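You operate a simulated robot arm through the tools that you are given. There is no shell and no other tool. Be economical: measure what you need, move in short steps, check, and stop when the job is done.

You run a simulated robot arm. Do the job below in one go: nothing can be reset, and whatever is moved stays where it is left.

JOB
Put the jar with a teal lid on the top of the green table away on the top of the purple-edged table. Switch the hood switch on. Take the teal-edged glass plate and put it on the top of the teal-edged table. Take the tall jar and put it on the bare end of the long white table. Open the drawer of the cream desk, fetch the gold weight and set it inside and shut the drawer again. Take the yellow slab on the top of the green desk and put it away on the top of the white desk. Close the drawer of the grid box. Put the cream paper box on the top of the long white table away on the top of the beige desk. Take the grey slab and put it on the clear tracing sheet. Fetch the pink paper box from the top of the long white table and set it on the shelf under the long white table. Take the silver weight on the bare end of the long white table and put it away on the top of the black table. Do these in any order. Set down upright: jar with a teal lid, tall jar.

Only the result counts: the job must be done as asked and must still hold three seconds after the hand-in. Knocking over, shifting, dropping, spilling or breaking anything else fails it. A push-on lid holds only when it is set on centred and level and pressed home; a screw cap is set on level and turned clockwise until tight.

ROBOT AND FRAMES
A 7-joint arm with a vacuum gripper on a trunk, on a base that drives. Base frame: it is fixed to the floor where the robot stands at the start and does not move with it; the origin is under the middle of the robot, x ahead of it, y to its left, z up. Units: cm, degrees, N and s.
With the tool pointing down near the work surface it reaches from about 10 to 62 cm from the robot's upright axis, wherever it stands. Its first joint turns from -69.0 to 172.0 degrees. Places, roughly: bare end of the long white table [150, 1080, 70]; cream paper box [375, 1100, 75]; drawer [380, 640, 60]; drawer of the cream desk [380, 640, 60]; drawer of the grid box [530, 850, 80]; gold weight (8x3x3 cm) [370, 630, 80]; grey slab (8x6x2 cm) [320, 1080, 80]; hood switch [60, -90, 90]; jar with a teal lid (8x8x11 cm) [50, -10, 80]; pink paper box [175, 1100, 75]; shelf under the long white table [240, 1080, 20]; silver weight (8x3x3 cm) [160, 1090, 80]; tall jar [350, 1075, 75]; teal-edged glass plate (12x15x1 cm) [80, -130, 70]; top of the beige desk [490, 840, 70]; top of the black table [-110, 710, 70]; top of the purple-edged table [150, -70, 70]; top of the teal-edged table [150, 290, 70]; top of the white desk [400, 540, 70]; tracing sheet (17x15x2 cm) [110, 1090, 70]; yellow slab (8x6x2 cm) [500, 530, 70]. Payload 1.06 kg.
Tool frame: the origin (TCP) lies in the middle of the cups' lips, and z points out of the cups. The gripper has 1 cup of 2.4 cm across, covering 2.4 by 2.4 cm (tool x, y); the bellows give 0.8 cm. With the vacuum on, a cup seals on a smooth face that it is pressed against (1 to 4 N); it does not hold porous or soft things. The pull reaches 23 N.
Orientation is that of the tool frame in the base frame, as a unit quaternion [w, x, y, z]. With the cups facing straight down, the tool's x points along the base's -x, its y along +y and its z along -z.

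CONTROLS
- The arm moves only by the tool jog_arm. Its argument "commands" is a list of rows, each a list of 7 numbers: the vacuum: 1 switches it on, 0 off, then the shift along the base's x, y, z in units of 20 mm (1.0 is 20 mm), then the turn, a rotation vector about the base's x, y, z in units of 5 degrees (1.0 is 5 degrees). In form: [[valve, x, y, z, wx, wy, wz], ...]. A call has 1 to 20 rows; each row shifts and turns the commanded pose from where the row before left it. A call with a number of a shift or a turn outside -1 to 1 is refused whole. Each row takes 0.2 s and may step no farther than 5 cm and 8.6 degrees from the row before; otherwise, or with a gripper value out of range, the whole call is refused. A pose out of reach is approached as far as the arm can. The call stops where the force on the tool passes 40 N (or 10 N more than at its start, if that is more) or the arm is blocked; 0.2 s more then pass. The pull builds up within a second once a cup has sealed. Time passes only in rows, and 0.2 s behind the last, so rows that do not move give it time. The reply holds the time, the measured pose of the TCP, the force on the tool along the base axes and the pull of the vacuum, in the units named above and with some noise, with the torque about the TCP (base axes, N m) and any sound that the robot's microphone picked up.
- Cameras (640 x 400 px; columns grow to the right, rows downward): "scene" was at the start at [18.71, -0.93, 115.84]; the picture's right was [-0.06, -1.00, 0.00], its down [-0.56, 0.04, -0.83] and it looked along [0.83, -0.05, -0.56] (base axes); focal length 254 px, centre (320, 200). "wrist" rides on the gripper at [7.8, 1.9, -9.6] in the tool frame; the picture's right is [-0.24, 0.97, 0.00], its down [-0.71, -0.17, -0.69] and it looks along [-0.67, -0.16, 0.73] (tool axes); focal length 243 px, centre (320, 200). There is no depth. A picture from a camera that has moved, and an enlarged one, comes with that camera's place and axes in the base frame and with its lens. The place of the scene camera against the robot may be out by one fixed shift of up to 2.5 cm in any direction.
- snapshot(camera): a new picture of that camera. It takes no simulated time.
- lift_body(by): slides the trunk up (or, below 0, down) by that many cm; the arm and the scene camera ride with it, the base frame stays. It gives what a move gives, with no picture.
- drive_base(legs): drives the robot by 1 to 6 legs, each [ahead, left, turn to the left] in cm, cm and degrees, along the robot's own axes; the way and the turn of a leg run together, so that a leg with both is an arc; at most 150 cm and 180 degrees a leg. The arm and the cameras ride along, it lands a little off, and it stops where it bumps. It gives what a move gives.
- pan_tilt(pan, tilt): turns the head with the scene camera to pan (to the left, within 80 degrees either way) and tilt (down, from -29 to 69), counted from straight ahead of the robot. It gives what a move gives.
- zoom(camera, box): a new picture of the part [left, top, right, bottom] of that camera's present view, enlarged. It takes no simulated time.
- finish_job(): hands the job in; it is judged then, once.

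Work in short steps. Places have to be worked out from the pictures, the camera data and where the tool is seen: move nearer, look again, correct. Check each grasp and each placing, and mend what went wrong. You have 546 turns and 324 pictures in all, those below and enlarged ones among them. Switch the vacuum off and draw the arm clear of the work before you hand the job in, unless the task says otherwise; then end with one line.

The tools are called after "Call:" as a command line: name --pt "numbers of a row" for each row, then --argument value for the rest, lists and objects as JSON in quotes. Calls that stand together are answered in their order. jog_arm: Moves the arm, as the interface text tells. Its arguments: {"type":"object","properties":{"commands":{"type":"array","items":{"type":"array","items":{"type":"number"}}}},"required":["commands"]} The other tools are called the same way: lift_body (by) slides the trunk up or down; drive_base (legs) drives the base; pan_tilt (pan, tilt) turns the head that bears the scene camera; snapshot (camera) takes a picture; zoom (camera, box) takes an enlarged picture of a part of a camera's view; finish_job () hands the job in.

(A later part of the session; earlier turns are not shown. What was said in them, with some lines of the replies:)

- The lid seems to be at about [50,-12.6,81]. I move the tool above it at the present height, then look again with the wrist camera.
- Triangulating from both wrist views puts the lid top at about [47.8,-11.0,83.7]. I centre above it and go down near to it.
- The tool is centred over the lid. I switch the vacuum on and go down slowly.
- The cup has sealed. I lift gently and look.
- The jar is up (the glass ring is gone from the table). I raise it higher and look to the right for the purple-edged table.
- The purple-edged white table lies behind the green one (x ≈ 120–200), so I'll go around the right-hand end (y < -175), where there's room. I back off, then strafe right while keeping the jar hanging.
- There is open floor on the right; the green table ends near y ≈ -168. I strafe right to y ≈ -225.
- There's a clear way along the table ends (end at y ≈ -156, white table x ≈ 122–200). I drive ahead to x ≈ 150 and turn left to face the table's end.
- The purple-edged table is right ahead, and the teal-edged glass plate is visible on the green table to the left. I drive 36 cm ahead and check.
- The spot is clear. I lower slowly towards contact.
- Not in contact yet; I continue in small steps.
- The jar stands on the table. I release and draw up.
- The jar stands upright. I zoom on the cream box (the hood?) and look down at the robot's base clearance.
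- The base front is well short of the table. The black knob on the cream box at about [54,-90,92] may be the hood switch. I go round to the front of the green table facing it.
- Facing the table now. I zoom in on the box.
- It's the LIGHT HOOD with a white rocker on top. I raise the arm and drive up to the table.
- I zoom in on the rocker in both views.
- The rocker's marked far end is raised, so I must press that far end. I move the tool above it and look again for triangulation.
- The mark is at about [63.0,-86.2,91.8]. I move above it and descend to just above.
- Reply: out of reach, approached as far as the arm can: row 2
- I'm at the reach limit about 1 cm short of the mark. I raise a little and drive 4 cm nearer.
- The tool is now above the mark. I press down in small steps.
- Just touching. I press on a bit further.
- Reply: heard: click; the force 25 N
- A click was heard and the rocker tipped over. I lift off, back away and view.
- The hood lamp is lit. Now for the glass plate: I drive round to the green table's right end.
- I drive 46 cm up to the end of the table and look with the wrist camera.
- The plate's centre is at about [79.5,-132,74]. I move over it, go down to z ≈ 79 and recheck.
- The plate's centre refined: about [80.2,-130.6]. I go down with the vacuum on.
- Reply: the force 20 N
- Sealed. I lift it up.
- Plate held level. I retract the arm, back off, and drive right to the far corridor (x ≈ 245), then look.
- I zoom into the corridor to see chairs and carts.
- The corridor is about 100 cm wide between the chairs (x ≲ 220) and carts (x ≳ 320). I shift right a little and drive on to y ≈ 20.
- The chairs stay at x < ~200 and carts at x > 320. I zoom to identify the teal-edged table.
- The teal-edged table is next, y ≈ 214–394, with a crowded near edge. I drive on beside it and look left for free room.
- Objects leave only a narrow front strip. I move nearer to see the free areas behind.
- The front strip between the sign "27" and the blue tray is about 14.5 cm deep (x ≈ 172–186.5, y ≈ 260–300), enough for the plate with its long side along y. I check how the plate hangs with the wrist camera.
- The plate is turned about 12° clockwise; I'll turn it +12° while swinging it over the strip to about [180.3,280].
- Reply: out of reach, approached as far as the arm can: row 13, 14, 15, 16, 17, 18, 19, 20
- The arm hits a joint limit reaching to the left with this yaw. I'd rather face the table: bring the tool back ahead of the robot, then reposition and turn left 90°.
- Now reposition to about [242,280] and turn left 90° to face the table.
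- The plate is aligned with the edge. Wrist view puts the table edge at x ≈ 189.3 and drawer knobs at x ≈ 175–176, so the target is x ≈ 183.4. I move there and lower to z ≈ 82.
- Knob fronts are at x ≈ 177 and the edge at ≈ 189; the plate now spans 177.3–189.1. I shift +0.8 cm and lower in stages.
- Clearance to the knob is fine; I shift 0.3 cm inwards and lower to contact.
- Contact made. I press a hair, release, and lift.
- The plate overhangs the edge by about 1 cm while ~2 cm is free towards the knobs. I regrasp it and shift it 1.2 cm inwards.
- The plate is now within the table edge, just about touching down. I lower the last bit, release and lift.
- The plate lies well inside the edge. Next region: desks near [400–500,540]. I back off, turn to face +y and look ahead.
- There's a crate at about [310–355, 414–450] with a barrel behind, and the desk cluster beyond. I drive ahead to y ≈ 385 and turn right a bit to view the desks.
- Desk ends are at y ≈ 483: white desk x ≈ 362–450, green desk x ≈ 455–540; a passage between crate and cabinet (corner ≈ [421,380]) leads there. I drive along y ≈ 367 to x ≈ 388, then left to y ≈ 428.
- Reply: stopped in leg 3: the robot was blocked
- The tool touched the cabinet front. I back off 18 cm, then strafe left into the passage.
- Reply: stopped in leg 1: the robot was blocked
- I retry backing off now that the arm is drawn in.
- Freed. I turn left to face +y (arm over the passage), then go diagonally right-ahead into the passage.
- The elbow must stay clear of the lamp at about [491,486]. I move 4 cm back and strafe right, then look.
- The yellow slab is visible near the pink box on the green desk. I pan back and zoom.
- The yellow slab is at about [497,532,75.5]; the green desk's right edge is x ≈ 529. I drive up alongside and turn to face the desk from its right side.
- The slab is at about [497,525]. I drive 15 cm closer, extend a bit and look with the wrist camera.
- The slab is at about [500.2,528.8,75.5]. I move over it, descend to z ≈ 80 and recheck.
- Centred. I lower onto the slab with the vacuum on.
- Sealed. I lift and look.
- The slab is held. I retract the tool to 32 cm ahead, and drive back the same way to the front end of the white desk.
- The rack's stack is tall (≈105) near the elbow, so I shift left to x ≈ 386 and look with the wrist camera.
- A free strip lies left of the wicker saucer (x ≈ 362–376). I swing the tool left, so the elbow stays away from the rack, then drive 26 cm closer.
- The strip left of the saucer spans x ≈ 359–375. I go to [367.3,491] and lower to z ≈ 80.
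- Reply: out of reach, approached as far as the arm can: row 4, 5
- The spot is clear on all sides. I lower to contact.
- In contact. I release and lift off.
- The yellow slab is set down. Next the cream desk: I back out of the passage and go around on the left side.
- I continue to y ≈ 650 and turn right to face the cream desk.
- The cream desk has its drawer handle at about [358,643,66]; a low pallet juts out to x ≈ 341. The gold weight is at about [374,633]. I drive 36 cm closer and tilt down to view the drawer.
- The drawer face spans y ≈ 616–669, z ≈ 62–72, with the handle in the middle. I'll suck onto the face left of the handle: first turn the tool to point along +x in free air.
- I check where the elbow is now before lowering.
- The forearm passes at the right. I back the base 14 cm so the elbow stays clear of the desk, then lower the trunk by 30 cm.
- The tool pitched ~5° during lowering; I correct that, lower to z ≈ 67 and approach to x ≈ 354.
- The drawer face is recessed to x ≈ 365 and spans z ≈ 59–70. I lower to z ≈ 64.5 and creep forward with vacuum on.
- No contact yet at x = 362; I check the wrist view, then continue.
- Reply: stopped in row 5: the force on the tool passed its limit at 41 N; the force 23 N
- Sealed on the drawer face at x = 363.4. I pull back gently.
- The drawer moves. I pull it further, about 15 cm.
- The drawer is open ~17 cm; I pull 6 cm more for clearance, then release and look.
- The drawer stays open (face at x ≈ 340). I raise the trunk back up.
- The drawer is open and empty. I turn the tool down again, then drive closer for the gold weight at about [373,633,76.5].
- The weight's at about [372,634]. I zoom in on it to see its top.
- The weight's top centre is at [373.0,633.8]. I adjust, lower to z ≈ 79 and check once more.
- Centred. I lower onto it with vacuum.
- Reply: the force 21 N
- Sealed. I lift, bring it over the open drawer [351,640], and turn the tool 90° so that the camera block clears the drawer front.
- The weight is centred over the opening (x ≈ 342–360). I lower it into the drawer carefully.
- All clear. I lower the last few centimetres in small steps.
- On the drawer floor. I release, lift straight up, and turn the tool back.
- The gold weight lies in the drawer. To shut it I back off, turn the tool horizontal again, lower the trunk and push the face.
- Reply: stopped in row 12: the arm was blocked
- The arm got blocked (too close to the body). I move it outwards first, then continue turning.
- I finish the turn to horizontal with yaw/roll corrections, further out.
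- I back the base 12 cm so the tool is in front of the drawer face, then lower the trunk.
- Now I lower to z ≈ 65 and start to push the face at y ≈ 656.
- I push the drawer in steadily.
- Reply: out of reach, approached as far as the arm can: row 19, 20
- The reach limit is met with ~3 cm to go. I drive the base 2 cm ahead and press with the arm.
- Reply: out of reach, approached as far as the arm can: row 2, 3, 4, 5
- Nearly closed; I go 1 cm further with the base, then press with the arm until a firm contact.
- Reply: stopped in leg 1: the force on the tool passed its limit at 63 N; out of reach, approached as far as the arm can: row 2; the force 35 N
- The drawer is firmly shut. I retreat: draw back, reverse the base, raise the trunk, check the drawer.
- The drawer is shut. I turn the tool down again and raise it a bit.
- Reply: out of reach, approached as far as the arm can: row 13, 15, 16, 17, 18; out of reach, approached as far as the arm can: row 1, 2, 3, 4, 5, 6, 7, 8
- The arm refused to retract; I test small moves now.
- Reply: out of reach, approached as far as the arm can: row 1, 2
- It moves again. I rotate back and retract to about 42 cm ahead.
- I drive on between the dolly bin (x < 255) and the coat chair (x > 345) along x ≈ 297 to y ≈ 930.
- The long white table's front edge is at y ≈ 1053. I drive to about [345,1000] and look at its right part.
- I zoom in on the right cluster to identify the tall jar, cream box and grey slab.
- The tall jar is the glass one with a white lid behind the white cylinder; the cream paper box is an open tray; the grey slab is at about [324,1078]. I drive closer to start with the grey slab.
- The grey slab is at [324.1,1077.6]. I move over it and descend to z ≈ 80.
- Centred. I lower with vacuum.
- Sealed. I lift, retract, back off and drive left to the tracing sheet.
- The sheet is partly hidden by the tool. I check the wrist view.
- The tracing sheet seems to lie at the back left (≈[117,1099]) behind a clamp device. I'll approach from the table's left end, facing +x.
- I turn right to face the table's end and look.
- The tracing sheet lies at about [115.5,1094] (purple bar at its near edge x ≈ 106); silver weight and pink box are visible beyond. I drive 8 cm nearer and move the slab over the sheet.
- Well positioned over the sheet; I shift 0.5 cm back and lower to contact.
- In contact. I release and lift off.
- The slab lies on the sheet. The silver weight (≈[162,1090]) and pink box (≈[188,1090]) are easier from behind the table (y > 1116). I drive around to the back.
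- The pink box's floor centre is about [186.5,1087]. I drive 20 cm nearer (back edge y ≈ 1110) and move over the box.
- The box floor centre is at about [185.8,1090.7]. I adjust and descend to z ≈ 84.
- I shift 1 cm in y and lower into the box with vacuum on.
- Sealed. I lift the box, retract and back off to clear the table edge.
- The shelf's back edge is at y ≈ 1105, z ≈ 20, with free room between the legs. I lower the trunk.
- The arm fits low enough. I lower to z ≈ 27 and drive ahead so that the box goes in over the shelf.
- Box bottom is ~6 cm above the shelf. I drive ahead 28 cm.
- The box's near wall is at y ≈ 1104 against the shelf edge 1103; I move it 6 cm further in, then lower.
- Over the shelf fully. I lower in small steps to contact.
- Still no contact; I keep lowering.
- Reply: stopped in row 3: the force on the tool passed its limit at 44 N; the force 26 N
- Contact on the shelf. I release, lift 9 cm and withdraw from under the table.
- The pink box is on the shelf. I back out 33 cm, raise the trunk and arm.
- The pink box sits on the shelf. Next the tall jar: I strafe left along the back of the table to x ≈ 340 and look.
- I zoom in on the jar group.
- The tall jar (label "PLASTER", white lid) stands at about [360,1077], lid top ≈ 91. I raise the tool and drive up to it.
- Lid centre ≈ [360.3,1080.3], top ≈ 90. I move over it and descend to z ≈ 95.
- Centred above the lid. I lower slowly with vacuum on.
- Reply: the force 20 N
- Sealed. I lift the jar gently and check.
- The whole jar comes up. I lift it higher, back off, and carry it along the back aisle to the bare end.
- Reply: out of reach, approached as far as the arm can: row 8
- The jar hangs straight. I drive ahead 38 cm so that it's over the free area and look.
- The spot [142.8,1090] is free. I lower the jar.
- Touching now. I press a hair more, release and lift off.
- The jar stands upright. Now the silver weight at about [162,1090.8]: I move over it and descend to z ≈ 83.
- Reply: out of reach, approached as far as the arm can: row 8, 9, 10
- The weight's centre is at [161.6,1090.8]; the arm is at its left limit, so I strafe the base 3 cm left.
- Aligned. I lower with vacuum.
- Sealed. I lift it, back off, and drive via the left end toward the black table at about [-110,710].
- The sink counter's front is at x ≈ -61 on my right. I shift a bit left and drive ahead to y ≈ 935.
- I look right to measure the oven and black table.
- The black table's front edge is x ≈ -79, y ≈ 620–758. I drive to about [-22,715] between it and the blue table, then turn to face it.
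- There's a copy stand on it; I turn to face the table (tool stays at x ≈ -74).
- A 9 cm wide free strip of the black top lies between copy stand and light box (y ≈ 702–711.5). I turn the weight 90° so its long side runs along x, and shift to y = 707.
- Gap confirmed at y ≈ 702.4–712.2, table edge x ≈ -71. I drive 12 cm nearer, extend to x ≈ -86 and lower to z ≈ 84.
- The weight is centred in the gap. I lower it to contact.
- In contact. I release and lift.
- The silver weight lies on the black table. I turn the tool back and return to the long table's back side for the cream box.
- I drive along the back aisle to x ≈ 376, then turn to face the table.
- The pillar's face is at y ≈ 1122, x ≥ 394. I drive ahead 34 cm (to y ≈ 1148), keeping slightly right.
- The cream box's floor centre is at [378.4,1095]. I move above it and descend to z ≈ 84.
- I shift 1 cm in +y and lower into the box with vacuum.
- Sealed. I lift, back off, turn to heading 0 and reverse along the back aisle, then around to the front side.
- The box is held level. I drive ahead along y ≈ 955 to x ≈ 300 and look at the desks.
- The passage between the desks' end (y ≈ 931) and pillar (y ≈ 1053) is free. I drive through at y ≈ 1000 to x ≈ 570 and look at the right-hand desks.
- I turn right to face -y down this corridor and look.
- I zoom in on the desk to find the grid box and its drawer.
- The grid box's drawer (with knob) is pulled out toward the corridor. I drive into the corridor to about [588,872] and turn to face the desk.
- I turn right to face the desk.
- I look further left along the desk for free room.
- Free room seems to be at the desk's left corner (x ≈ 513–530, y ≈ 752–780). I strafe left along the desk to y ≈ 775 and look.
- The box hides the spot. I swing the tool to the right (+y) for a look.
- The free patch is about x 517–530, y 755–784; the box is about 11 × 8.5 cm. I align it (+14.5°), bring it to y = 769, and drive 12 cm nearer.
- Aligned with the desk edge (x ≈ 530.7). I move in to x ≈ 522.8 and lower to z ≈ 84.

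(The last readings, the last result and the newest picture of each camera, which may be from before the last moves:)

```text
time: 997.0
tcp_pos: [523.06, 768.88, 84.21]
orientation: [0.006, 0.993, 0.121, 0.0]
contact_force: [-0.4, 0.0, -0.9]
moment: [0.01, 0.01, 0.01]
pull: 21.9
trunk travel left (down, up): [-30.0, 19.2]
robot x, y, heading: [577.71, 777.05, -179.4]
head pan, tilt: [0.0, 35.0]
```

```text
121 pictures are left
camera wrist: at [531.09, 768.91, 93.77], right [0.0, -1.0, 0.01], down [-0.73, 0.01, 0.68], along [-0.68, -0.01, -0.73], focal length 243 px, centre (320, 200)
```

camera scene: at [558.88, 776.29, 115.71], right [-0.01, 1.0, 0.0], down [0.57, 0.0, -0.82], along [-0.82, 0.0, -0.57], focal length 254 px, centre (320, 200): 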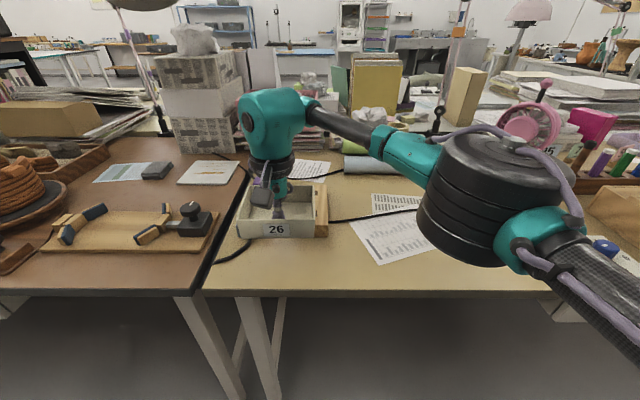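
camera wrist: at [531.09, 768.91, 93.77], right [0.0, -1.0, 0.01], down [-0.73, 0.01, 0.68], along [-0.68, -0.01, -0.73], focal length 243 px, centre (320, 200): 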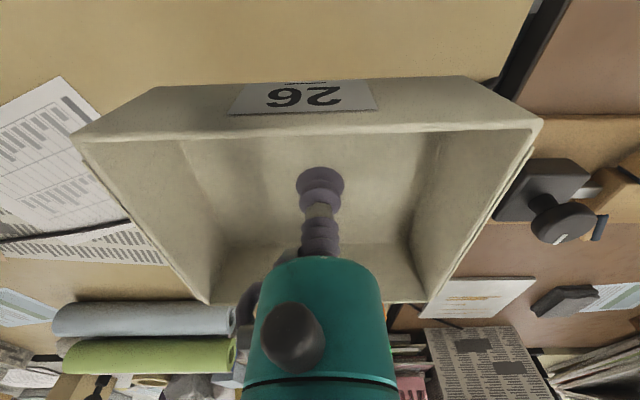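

Margins are fine; to stay clear of the cable at left I shift +2 cm in y and +0.6 cm in x, then lower.

Call:
jog_arm --pt "1 0.3 0.5 0 0 0 0" --pt "1 0 0.5 0 0 0 0" --pt "1 0 0 -0.8 0 0 0" --pt "1 0 0 -0.8 0 0 0" --pt "1 0 0 -0.8 0 0 0" --pt "1 0 0 -0.8 0 0 0" --pt "1 0 0 -0.5 0 0 0" --pt "1 0 0 -0.3 0 0 0" --pt "1 0 0 -0.2 0 0 0" --pt "1 0 0 0 0 0 0"

Call:
snapshot --camera "scene"

```text
time: 999.1
tcp_pos: [523.7, 770.91, 75.83]
orientation: [0.006, 0.993, 0.121, 0.001]
contact_force: [1.2, 0.9, -1.8]
moment: [0.01, -0.03, -0.02]
pull: 22.5
trunk travel left (down, up): [-30.0, 19.2]
robot x, y, heading: [578.45, 776.71, -179.6]
head pan, tilt: [0.0, 35.0]
```

```text
120 pictures are left
camera scene: at [558.88, 776.29, 115.71], right [-0.01, 1.0, 0.0], down [0.57, 0.0, -0.82], along [-0.82, 0.0, -0.57], focal length 254 px, centre (320, 200)
```

scene: 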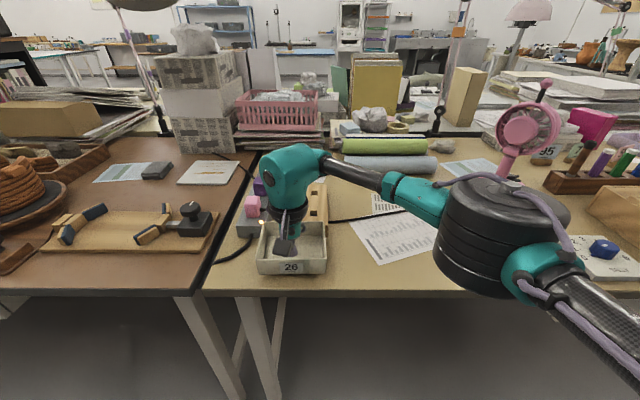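

The box is just above the desk, clear of the cable and power strip. I lower to contact.

Call:
jog_arm --pt "1 0 0 -0.15 0 0 0" --pt "1 0 0 -0.15 0 0 0" --pt "1 0 0 -0.15 0 0 0" --pt "1 0 0 0 0 0 0"

```text
time: 1000.1
tcp_pos: [523.67, 770.85, 75.11]
orientation: [0.006, 0.993, 0.122, -0.001]
contact_force: [0.1, 0.9, -0.8]
moment: [-0.01, -0.02, 0.02]
pull: 23.1
trunk travel left (down, up): [-30.0, 19.2]
robot x, y, heading: [578.23, 776.66, -179.7]
head pan, tilt: [0.0, 35.0]
```

Call:
jog_arm --pt "1 0 0 -0.1 0 0 0" --pt "1 0 0 -0.1 0 0 0" --pt "1 0 0 -0.1 0 0 0" --pt "1 0 0 0 0 0 0"

```text
time: 1001.1
tcp_pos: [523.63, 770.88, 74.55]
orientation: [0.005, 0.993, 0.121, 0.0]
contact_force: [-0.3, 0.8, 0.4]
moment: [0.04, 0.0, 0.0]
pull: 22.4
trunk travel left (down, up): [-30.0, 19.2]
robot x, y, heading: [578.06, 776.89, -179.4]
head pan, tilt: [0.0, 35.0]
```

Call:
jog_arm --pt "1 0 0 -0.1 0 0 0" --pt "1 0 0 -0.1 0 0 0" --pt "1 0 0 -0.1 0 0 0" --pt "1 0 0 0 0 0 0"

```text
time: 1002.1
tcp_pos: [523.76, 770.77, 73.98]
orientation: [0.007, 0.993, 0.12, -0.001]
contact_force: [-0.3, -0.1, 16.9]
moment: [0.11, 0.03, 0.01]
pull: 22.5
trunk travel left (down, up): [-30.0, 19.2]
robot x, y, heading: [578.27, 776.85, -179.7]
head pan, tilt: [0.0, 35.0]
```

In contact. I release, lift out and look.

Call:
jog_arm --pt "0 0 0 0 0 0 0" --pt "0 0 0 0 0 0 0" --pt "0 0 0 0 0 0 0" --pt "0 0 0 0 0 0 0" --pt "0 0 0 0 0 0 0" --pt "0 0 0 0.2 0 0 0" --pt "0 0 0 0.6 0 0 0" --pt "0 0 0 1 0 0 0" --pt "0 0 0 1 0 0 0" --pt "0 0 0 1 0 0 0" --pt "0 0 0 1 0 0 0" --pt "0 0 0 1 0 0 0" --pt "0 0 0 1 0 0 0" --pt "0 0 0 1 0 0 0" --pt "0 0 0 1 0 0 0" --pt "0 0 0 1 0 0 0" --pt "0 0.8 0 1 0 0 0" --pt "0 0.8 0 1 0 0 0" --pt "0 0.8 0 0 0 0 0"

Call:
snapshot --camera "scene"

```text
time: 1006.1
tcp_pos: [528.42, 770.81, 97.51]
orientation: [0.006, 0.993, 0.12, 0.0]
contact_force: [0.9, 0.7, -0.2]
moment: [-0.05, -0.02, 0.01]
pull: 0.1
trunk travel left (down, up): [-30.0, 19.2]
robot x, y, heading: [578.23, 776.72, -179.7]
head pan, tilt: [0.0, 35.0]
```

```text
119 pictures are left
camera scene: at [558.89, 776.3, 115.71], right [-0.01, 1.0, 0.0], down [0.57, 0.0, -0.82], along [-0.82, 0.0, -0.57], focal length 254 px, centre (320, 200)
```

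scene: 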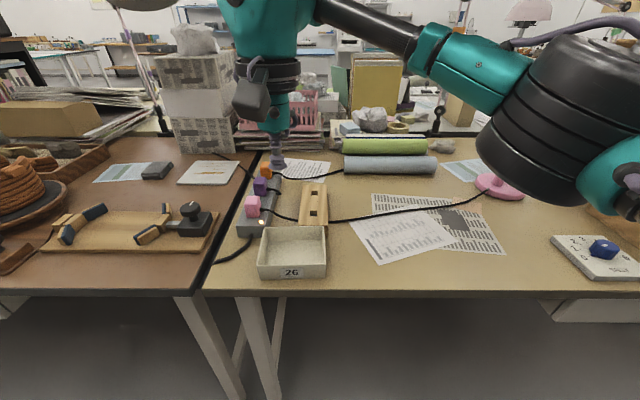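

The cream box is on the beige desk. Last: the grid box's drawer (knob ≈ [536,853,78]). I undo the yaw, back off and strafe right to face it.

Call:
jog_arm --pt "0 0 0.5 0.5 0 0 -0.7" --pt "0 0 0.5 0.5 0 0 -0.7" --pt "0 0 0.5 0 0 0 -0.7" --pt "0 0 0.5 0 0 0 -0.7"

Call:
drive_base --legs '[[-15, 0, -0.3], [0, -76, 0]]'

Call:
pan_tilt --pan 0 --tilt 42

Call:
snapshot --camera "scene"

Call:
snapshot --camera "wrist"

```text
time: 1007.1
tcp_pos: [528.44, 774.79, 99.62]
orientation: [0.007, 1.0, -0.001, 0.0]
contact_force: [0.4, 0.1, -0.2]
moment: [0.01, 0.0, -0.02]
pull: 0.1
trunk travel left (down, up): [-30.0, 19.2]
robot x, y, heading: [578.09, 776.91, -179.8]
head pan, tilt: [0.0, 35.0]
```

```text
time: 1015.4
tcp_pos: [543.6, 852.76, 99.6]
orientation: [0.006, 1.0, -0.002, -0.001]
contact_force: [-0.8, -0.4, -0.6]
moment: [0.0, 0.0, 0.03]
pull: 0.1
trunk travel left (down, up): [-30.0, 19.2]
robot x, y, heading: [593.36, 854.82, -179.6]
head pan, tilt: [0.0, 35.0]
```

```text
time: 1016.1
tcp_pos: [543.72, 852.8, 99.55]
orientation: [0.006, 1.0, 0.0, -0.001]
contact_force: [0.5, -0.7, -0.1]
moment: [-0.03, -0.01, -0.02]
pull: 0.1
trunk travel left (down, up): [-30.0, 19.2]
robot x, y, heading: [593.32, 854.67, -179.4]
head pan, tilt: [0.0, 42.0]
```

```text
118 pictures are left
camera scene: at [574.59, 854.4, 114.66], right [-0.01, 1.0, 0.0], down [0.67, 0.0, -0.74], along [-0.74, 0.0, -0.67], focal length 254 px, centre (320, 200)
```

scene: 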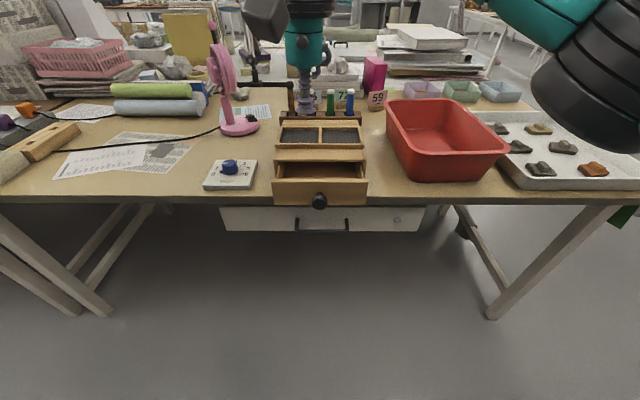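

```text
117 pictures are left
camera wrist: at [551.56, 850.81, 109.11], right [-0.24, -0.97, 0.01], down [-0.71, 0.18, 0.68], along [-0.67, 0.15, -0.73], focal length 243 px, centre (320, 200)
```

wrist: 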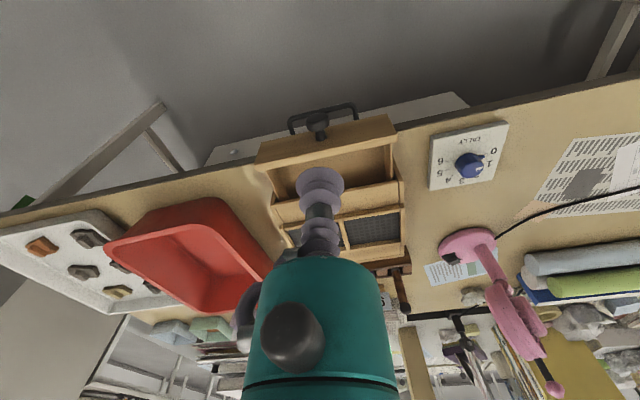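

The knob is at about [537.5,854,78.3]. I turn the tool's yaw by -90° (so that the camera block goes sideways), then pitch it to point along -x.

Call:
jog_arm --pt "0 0 0 0.3 0 0 -1" --pt "0 0 0 0.3 0 0 -1" --pt "0 0 0 0.3 0 0 -1" --pt "0 0 0 0 0 0 -1" --pt "0 0 0 0 0 0 -1" --pt "0 0 0 0 0 0 -1" --pt "0 0 0 0 0 0 -1" --pt "0 0 0 0 0 0 -1" --pt "0 0 0 0 0 0 -1" --pt "0 0 0 0 0 0 -1" --pt "0 0 0 0 0 0 -1" --pt "0 0 0 0 0 0 -1" --pt "0 0 0 0 0 0 -1" --pt "0 0 0 0 0 0 -1" --pt "0 0 0 0 0 0 -1" --pt "0 0 0 0 0 0 -1" --pt "0 0 0 0 0 0 -1" --pt "0 0 0 0 0 0 -1"

Call:
jog_arm --pt "0 0 0 0 0 1 0" --pt "0 0 0 0 0 1 0" --pt "0 0 0 0 0 1 0" --pt "0 0 0 0 0 1 0" --pt "0 0 0 0 0 1 0" --pt "0 0 0 0 0 1 0" --pt "0 0 0 0 0 1 0" --pt "0 0 0 0 0 1 0" --pt "0 0 0 0 0 1 0" --pt "0 0 0 0 0 1 0" --pt "0 0 0 0 0 1 0" --pt "0 0 0 0 0 1 0" --pt "0 0 0 0 0 1 0" --pt "0 0 0 0 0 1 0" --pt "0 0 0 0 0 1 0" --pt "0 0 0 0 0 1 0" --pt "0 0 0 0 0 1 0" --pt "0 0 0 0 0 1 0"

Call:
snapshot --camera "scene"

```text
time: 1019.9
tcp_pos: [543.75, 852.61, 101.35]
orientation: [-0.004, -0.706, 0.709, 0.005]
contact_force: [0.8, 0.3, -0.3]
moment: [0.0, -0.01, 0.02]
pull: 0.0
trunk travel left (down, up): [-30.0, 19.2]
robot x, y, heading: [593.14, 855.04, -179.5]
head pan, tilt: [0.0, 42.0]
```

```text
time: 1023.7
tcp_pos: [543.63, 852.75, 101.29]
orientation: [-0.503, -0.496, 0.498, 0.504]
contact_force: [-0.1, 0.0, -0.1]
moment: [-0.01, 0.02, -0.02]
pull: 0.1
trunk travel left (down, up): [-30.0, 19.2]
robot x, y, heading: [593.51, 855.26, -179.8]
head pan, tilt: [0.0, 42.0]
```

```text
116 pictures are left
camera scene: at [574.6, 854.38, 114.66], right [-0.01, 1.0, 0.0], down [0.67, 0.0, -0.74], along [-0.74, 0.0, -0.67], focal length 254 px, centre (320, 200)
```

scene: 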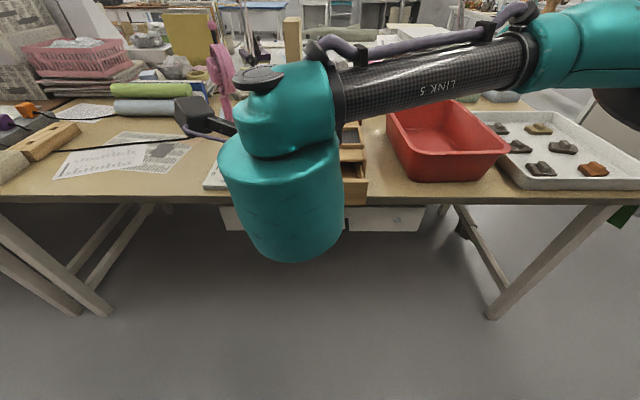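

The tool points to -x. I lower to z ≈ 78.3, keeping 6 cm in front of the knob, and check.

Call:
jog_arm --pt "0 0.5 0.3 -1 0 0 0" --pt "0 0.5 0.3 -1 0 0 0" --pt "0 0 0 -1 0 0 0" --pt "0 0 0 -1 0 0 0" --pt "0 0 0 -1 0 0 0" --pt "0 0 0 -1 0 0 0" --pt "0 0 0 -1 0 0 0" --pt "0 0 0 -1 0 0 0" --pt "0 0 0 -1 0 0 0" --pt "0 0 0 -1 0 0 0" --pt "0 0 0 -1 0 0 0" --pt "0 0 0 -0.5 0 0 0" --pt "0 0 0 0 0 0 0"

Call:
snapshot --camera "scene"

Call:
snapshot --camera "wrist"

```text
time: 1026.5
tcp_pos: [545.76, 854.16, 78.41]
orientation: [0.504, 0.495, -0.497, -0.504]
contact_force: [-0.1, 0.2, -0.7]
moment: [0.0, 0.02, 0.0]
pull: 0.1
trunk travel left (down, up): [-30.0, 19.2]
robot x, y, heading: [593.39, 854.75, -179.7]
head pan, tilt: [0.0, 42.0]
```

```text
115 pictures are left
camera scene: at [574.59, 854.4, 114.66], right [-0.01, 1.0, 0.0], down [0.67, 0.0, -0.74], along [-0.74, 0.0, -0.67], focal length 254 px, centre (320, 200)
```

scene: 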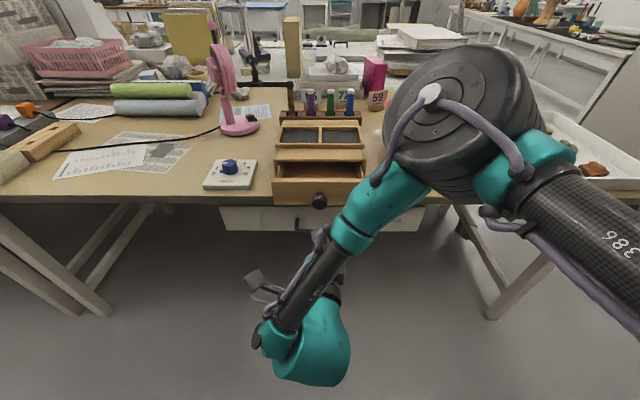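

```text
114 pictures are left
camera wrist: at [555.35, 846.18, 80.17], right [0.01, 0.24, 0.97], down [0.68, 0.71, -0.18], along [-0.73, 0.67, -0.15], focal length 243 px, centre (320, 200)
```

wrist: 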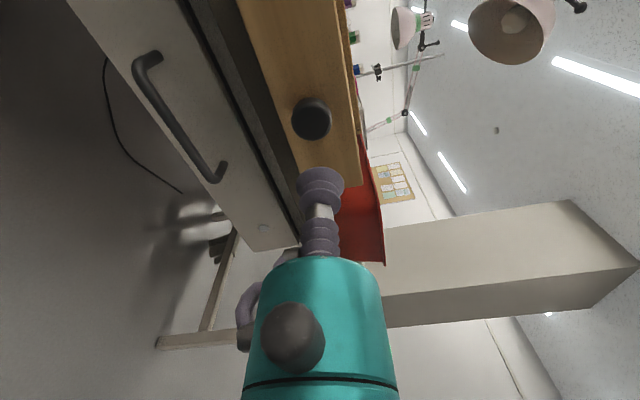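

Lined up with the knob. I push steadily along -x.

Call:
jog_arm --pt "0 -0.5 0 -0.1 0 0 0" --pt "0 -0.5 -0.1 -0.1 0 0 0" --pt "0 -0.5 -0.1 0 0 0 0" --pt "0 -0.5 0 0 0 0 0" --pt "0 -0.3 0 0 0 0 0" --pt "0 -0.3 0 0 0 0 0" --pt "0 -0.3 0 0 0 0 0" --pt "0 -0.3 0 0 0 0 0" --pt "0 -0.3 0 0 0 0 0" --pt "0 -0.3 0 0 0 0 0" --pt "0 -0.3 0 0 0 0 0" --pt "0 -0.3 0 0 0 0 0" --pt "0 0 0 0 0 0 0"

Call:
snapshot --camera "wrist"

Call:
snapshot --camera "scene"

```text
time: 1029.3
tcp_pos: [536.73, 853.51, 77.9]
orientation: [-0.503, -0.497, 0.497, 0.504]
contact_force: [-0.2, -0.1, -0.7]
moment: [0.0, 0.0, 0.0]
pull: 0.1
trunk travel left (down, up): [-30.0, 19.2]
robot x, y, heading: [593.49, 854.64, -179.9]
head pan, tilt: [0.0, 42.0]
```

```text
113 pictures are left
camera wrist: at [546.42, 845.56, 79.67], right [0.01, 0.24, 0.97], down [0.68, 0.71, -0.18], along [-0.73, 0.67, -0.15], focal length 243 px, centre (320, 200)
```

wrist: 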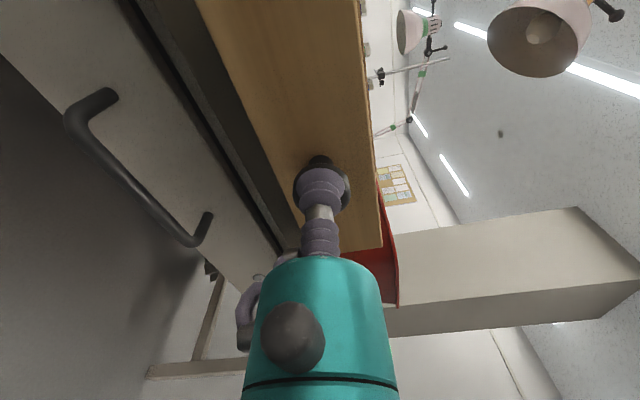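

```text
112 pictures are left
camera scene: at [574.59, 854.4, 114.66], right [-0.01, 1.0, 0.0], down [0.67, 0.0, -0.74], along [-0.74, 0.0, -0.67], focal length 254 px, centre (320, 200)
```

scene: 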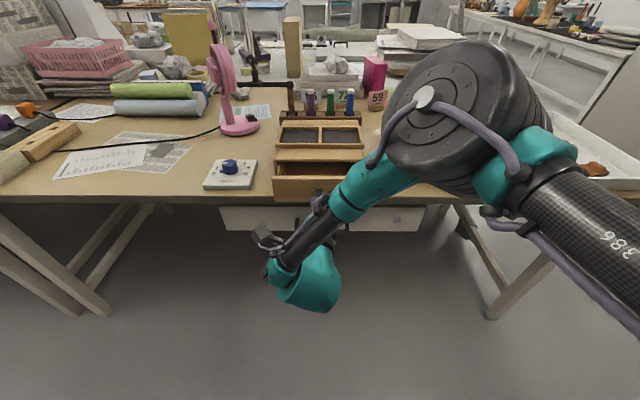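

Contact with the knob. I keep pushing.

Call:
jog_arm --pt "0 -0.3 0 0.1 0 0 0" --pt "0 -0.3 0 0 0 0 0" --pt "0 -0.3 0 0 0 0 0" --pt "0 -0.3 0 0 0 0 0" --pt "0 -0.3 0 0 0 0 0" --pt "0 -0.3 0 0 0 0 0" --pt "0 -0.3 0 0 0 0 0" --pt "0 -0.3 0 0 0 0 0" --pt "0 -0.3 0 0 0 0 0" --pt "0 -0.3 0 0 0 0 0" --pt "0 -0.3 0 0 0 0 0" --pt "0 0 0 0 0 0 0"

Call:
snapshot --camera "scene"

```text
time: 1031.9
tcp_pos: [530.43, 853.64, 78.14]
orientation: [-0.503, -0.497, 0.497, 0.503]
contact_force: [3.3, -1.8, 0.5]
moment: [-0.03, -0.03, -0.03]
pull: 0.0
trunk travel left (down, up): [-30.0, 19.2]
robot x, y, heading: [593.28, 855.24, -179.8]
head pan, tilt: [0.0, 42.0]
```

```text
111 pictures are left
camera scene: at [574.63, 854.38, 114.67], right [-0.01, 1.0, 0.0], down [0.67, 0.0, -0.74], along [-0.74, 0.0, -0.67], focal length 254 px, centre (320, 200)
```

scene: 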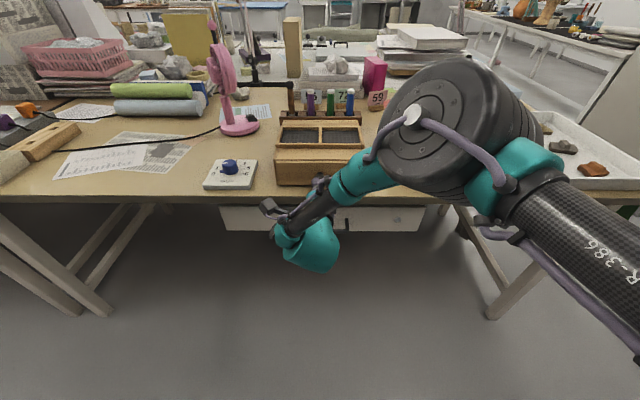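

Nearly closed (force rising). I press on in small steps.

Call:
jog_arm --pt "0 -0.15 0 0 0 0 0" --pt "0 -0.15 0 0 0 0 0" --pt "0 -0.15 0 0 0 0 0" --pt "0 0 0 0 0 0 0"

Call:
zoom --camera "scene" --box '[230, 100, 410, 240]'

```text
time: 1032.9
tcp_pos: [529.74, 853.32, 78.18]
orientation: [0.504, 0.497, -0.497, -0.502]
contact_force: [37.5, -0.7, 2.6]
moment: [0.08, -0.08, -0.08]
pull: 0.1
trunk travel left (down, up): [-30.0, 19.2]
robot x, y, heading: [593.47, 854.96, -179.7]
head pan, tilt: [0.0, 42.0]
```

```text
2.86 times, centred on (320, 170) of scene
camera zoom: at [574.96, 854.38, 114.72], right [-0.01, 1.0, 0.0], down [0.67, 0.0, -0.75], along [-0.75, -0.01, -0.67], focal length 727 px, centre (320, 286)
```

zoom: 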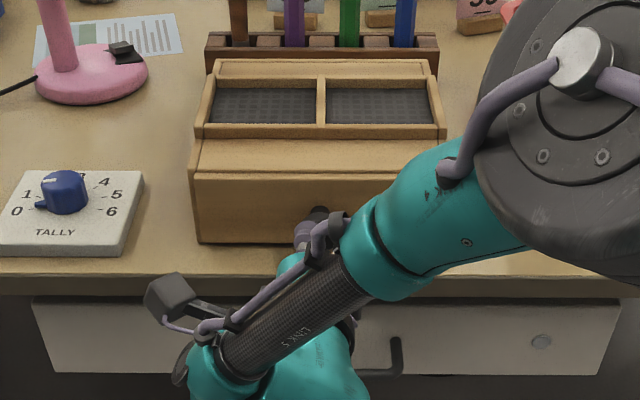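

The drawer is flush and firmly shut. I withdraw the tool and look.

Call:
jog_arm --pt "0 0.2 0 0 0 0 0" --pt "0 0.5 0 0 0 0 0" --pt "0 0.8 0 0 0 0 0" --pt "0 0.8 0 0 0 0 0" --pt "0 0.8 0 0 0 0 0" --pt "0 0.8 0 0 0 0 0" --pt "0 0.8 0 0 0 0 0" --pt "0 0.8 0 0 0 0 0" --pt "0 0.8 0 0 0 0 0" --pt "0 0 0 0 0 0 0"

Call:
drive_base --legs '[[-14, 0, 0]]'

Call:
zoom --camera "scene" --box '[220, 80, 440, 240]'

```text
time: 1035.1
tcp_pos: [541.89, 853.61, 78.34]
orientation: [-0.503, -0.496, 0.497, 0.504]
contact_force: [0.5, -0.5, 0.5]
moment: [0.02, 0.02, 0.01]
pull: 0.0
trunk travel left (down, up): [-30.0, 19.2]
robot x, y, heading: [593.37, 855.18, -179.7]
head pan, tilt: [0.0, 42.0]
```

```text
time: 1036.3
tcp_pos: [548.49, 853.52, 77.66]
orientation: [-0.5, -0.499, 0.5, 0.501]
contact_force: [0.7, -0.2, 0.3]
moment: [0.0, 0.0, -0.01]
pull: 0.0
trunk travel left (down, up): [-30.0, 19.2]
robot x, y, heading: [600.87, 855.1, -179.7]
head pan, tilt: [0.0, 42.0]
stopped in leg 1: the robot was blocked; the commanded pose is now the measured one
```

```text
2.50 times, centred on (330, 160) of scene
camera zoom: at [580.76, 854.4, 114.43], right [-0.01, 1.0, 0.0], down [0.68, 0.0, -0.73], along [-0.73, 0.0, -0.68], focal length 636 px, centre (295, 300)
```

zoom: 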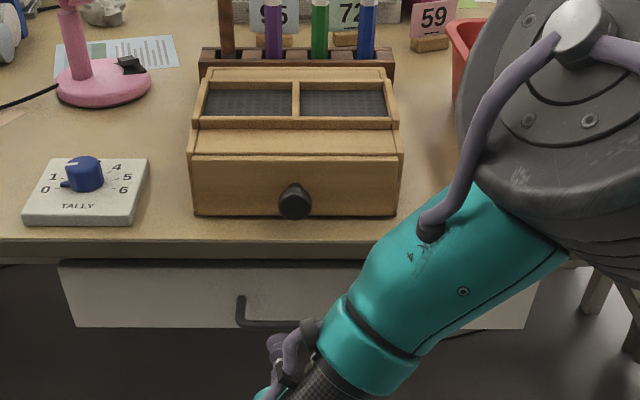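

The drawer is shut, but something behind blocked the base at x ≈ 601. I move 4 cm ahead and look sideways at the crates.

Call:
drive_base --legs '[[4, 0, 0]]'

Call:
pan_tilt --pan 80 --tilt 30

Call:
snapshot --camera "scene"

Call:
pan_tilt --pan -80 --tilt 30

Call:
snapshot --camera "scene"

```text
time: 1037.2
tcp_pos: [545.6, 853.62, 78.25]
orientation: [-0.502, -0.497, 0.497, 0.503]
contact_force: [0.4, 0.1, -1.0]
moment: [0.0, 0.0, 0.0]
pull: 0.0
trunk travel left (down, up): [-30.0, 19.2]
robot x, y, heading: [597.37, 854.63, -179.4]
head pan, tilt: [0.0, 42.0]
```

```text
time: 1038.7
tcp_pos: [545.73, 853.62, 78.16]
orientation: [-0.503, -0.496, 0.498, 0.504]
contact_force: [0.7, -0.1, 0.4]
moment: [-0.02, 0.03, 0.0]
pull: 0.1
trunk travel left (down, up): [-30.0, 19.2]
robot x, y, heading: [597.48, 854.9, -179.8]
head pan, tilt: [80.0, 30.0]
```

```text
108 pictures are left
camera scene: at [585.2, 845.55, 116.49], right [-0.99, 0.17, 0.0], down [0.08, 0.49, -0.87], along [-0.15, -0.85, -0.5], focal length 254 px, centre (320, 200)
```

scene: 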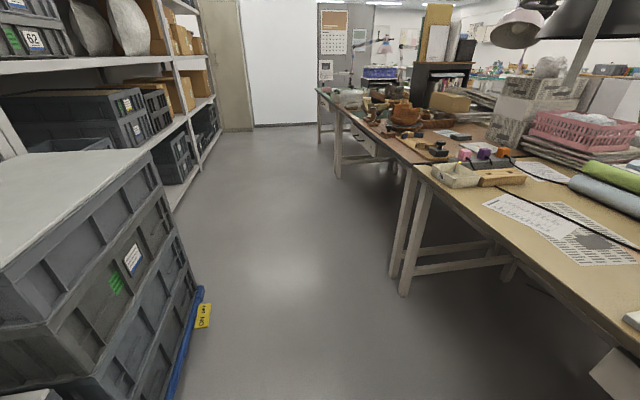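

```text
time: 1041.2
tcp_pos: [545.56, 853.67, 78.27]
orientation: [-0.503, -0.496, 0.497, 0.504]
contact_force: [0.2, -0.3, -0.2]
moment: [0.04, 0.02, 0.03]
pull: 0.0
trunk travel left (down, up): [-30.0, 19.2]
robot x, y, heading: [597.24, 854.71, -179.6]
head pan, tilt: [-80.0, 30.0]
```

```text
107 pictures are left
camera scene: at [585.08, 863.36, 116.49], right [0.98, 0.18, 0.0], down [0.09, -0.49, -0.87], along [-0.16, 0.85, -0.5], focal length 254 px, centre (320, 200)
```

scene: 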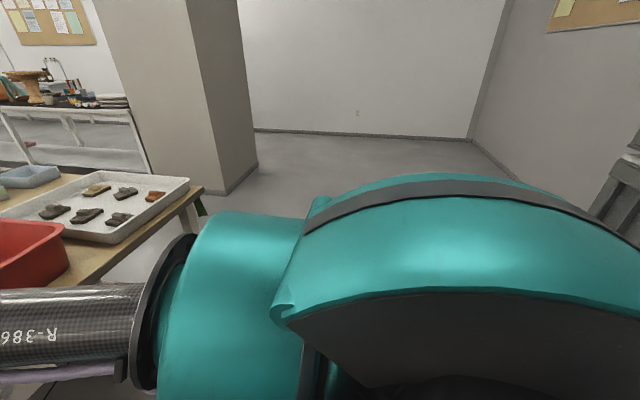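

All stacks stand as before and all jobs are done. I raise the arm clear of the desk and make a final check.

Call:
jog_arm --pt "0 0.3 0 1 0 0 0" --pt "0 0.3 0 1 0 0 0" --pt "0 0 0 1 0 0 0" --pt "0 0 0 1 0 0 0" --pt "0 0 0 1 0 0 0" --pt "0 0 0 1 0 0 0" --pt "0 0 0 1 0 0 0" --pt "0 0 0 1 0 0 0" --pt "0 0 0 1 0 0 0" --pt "0 0 0 1 0 0 0"

Call:
pan_tilt --pan 20 --tilt 38

Call:
snapshot --camera "scene"

```text
time: 1043.4
tcp_pos: [546.9, 853.7, 98.38]
orientation: [-0.503, -0.496, 0.497, 0.504]
contact_force: [-0.1, 0.4, 0.5]
moment: [0.0, -0.01, -0.01]
pull: 0.1
trunk travel left (down, up): [-30.0, 19.2]
robot x, y, heading: [597.27, 854.9, -179.7]
head pan, tilt: [-80.0, 30.0]
```

```text
time: 1045.1
tcp_pos: [546.78, 853.7, 98.2]
orientation: [-0.502, -0.497, 0.497, 0.504]
contact_force: [-0.1, -0.6, 0.7]
moment: [-0.01, 0.02, 0.02]
pull: 0.2
trunk travel left (down, up): [-30.0, 19.2]
robot x, y, heading: [597.07, 854.72, -179.6]
head pan, tilt: [20.0, 38.0]
```

```text
106 pictures are left
camera scene: at [578.62, 851.47, 115.25], right [-0.35, 0.94, 0.0], down [0.58, 0.21, -0.79], along [-0.74, -0.27, -0.62], focal length 254 px, centre (320, 200)
```

scene: 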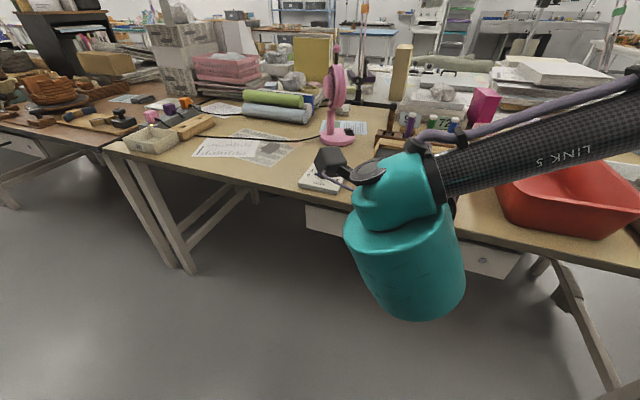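

Everything is in place, the vacuum is off and the arm is clear, so I hand the job in.

Call:
finish_job

```text
The job is handed in.
```

I did all eleven tasks and handed the job in. The base bumped a crate dolly behind it near the end, and the tool touched a cabinet earlier. I saw nothing out of place afterwards.
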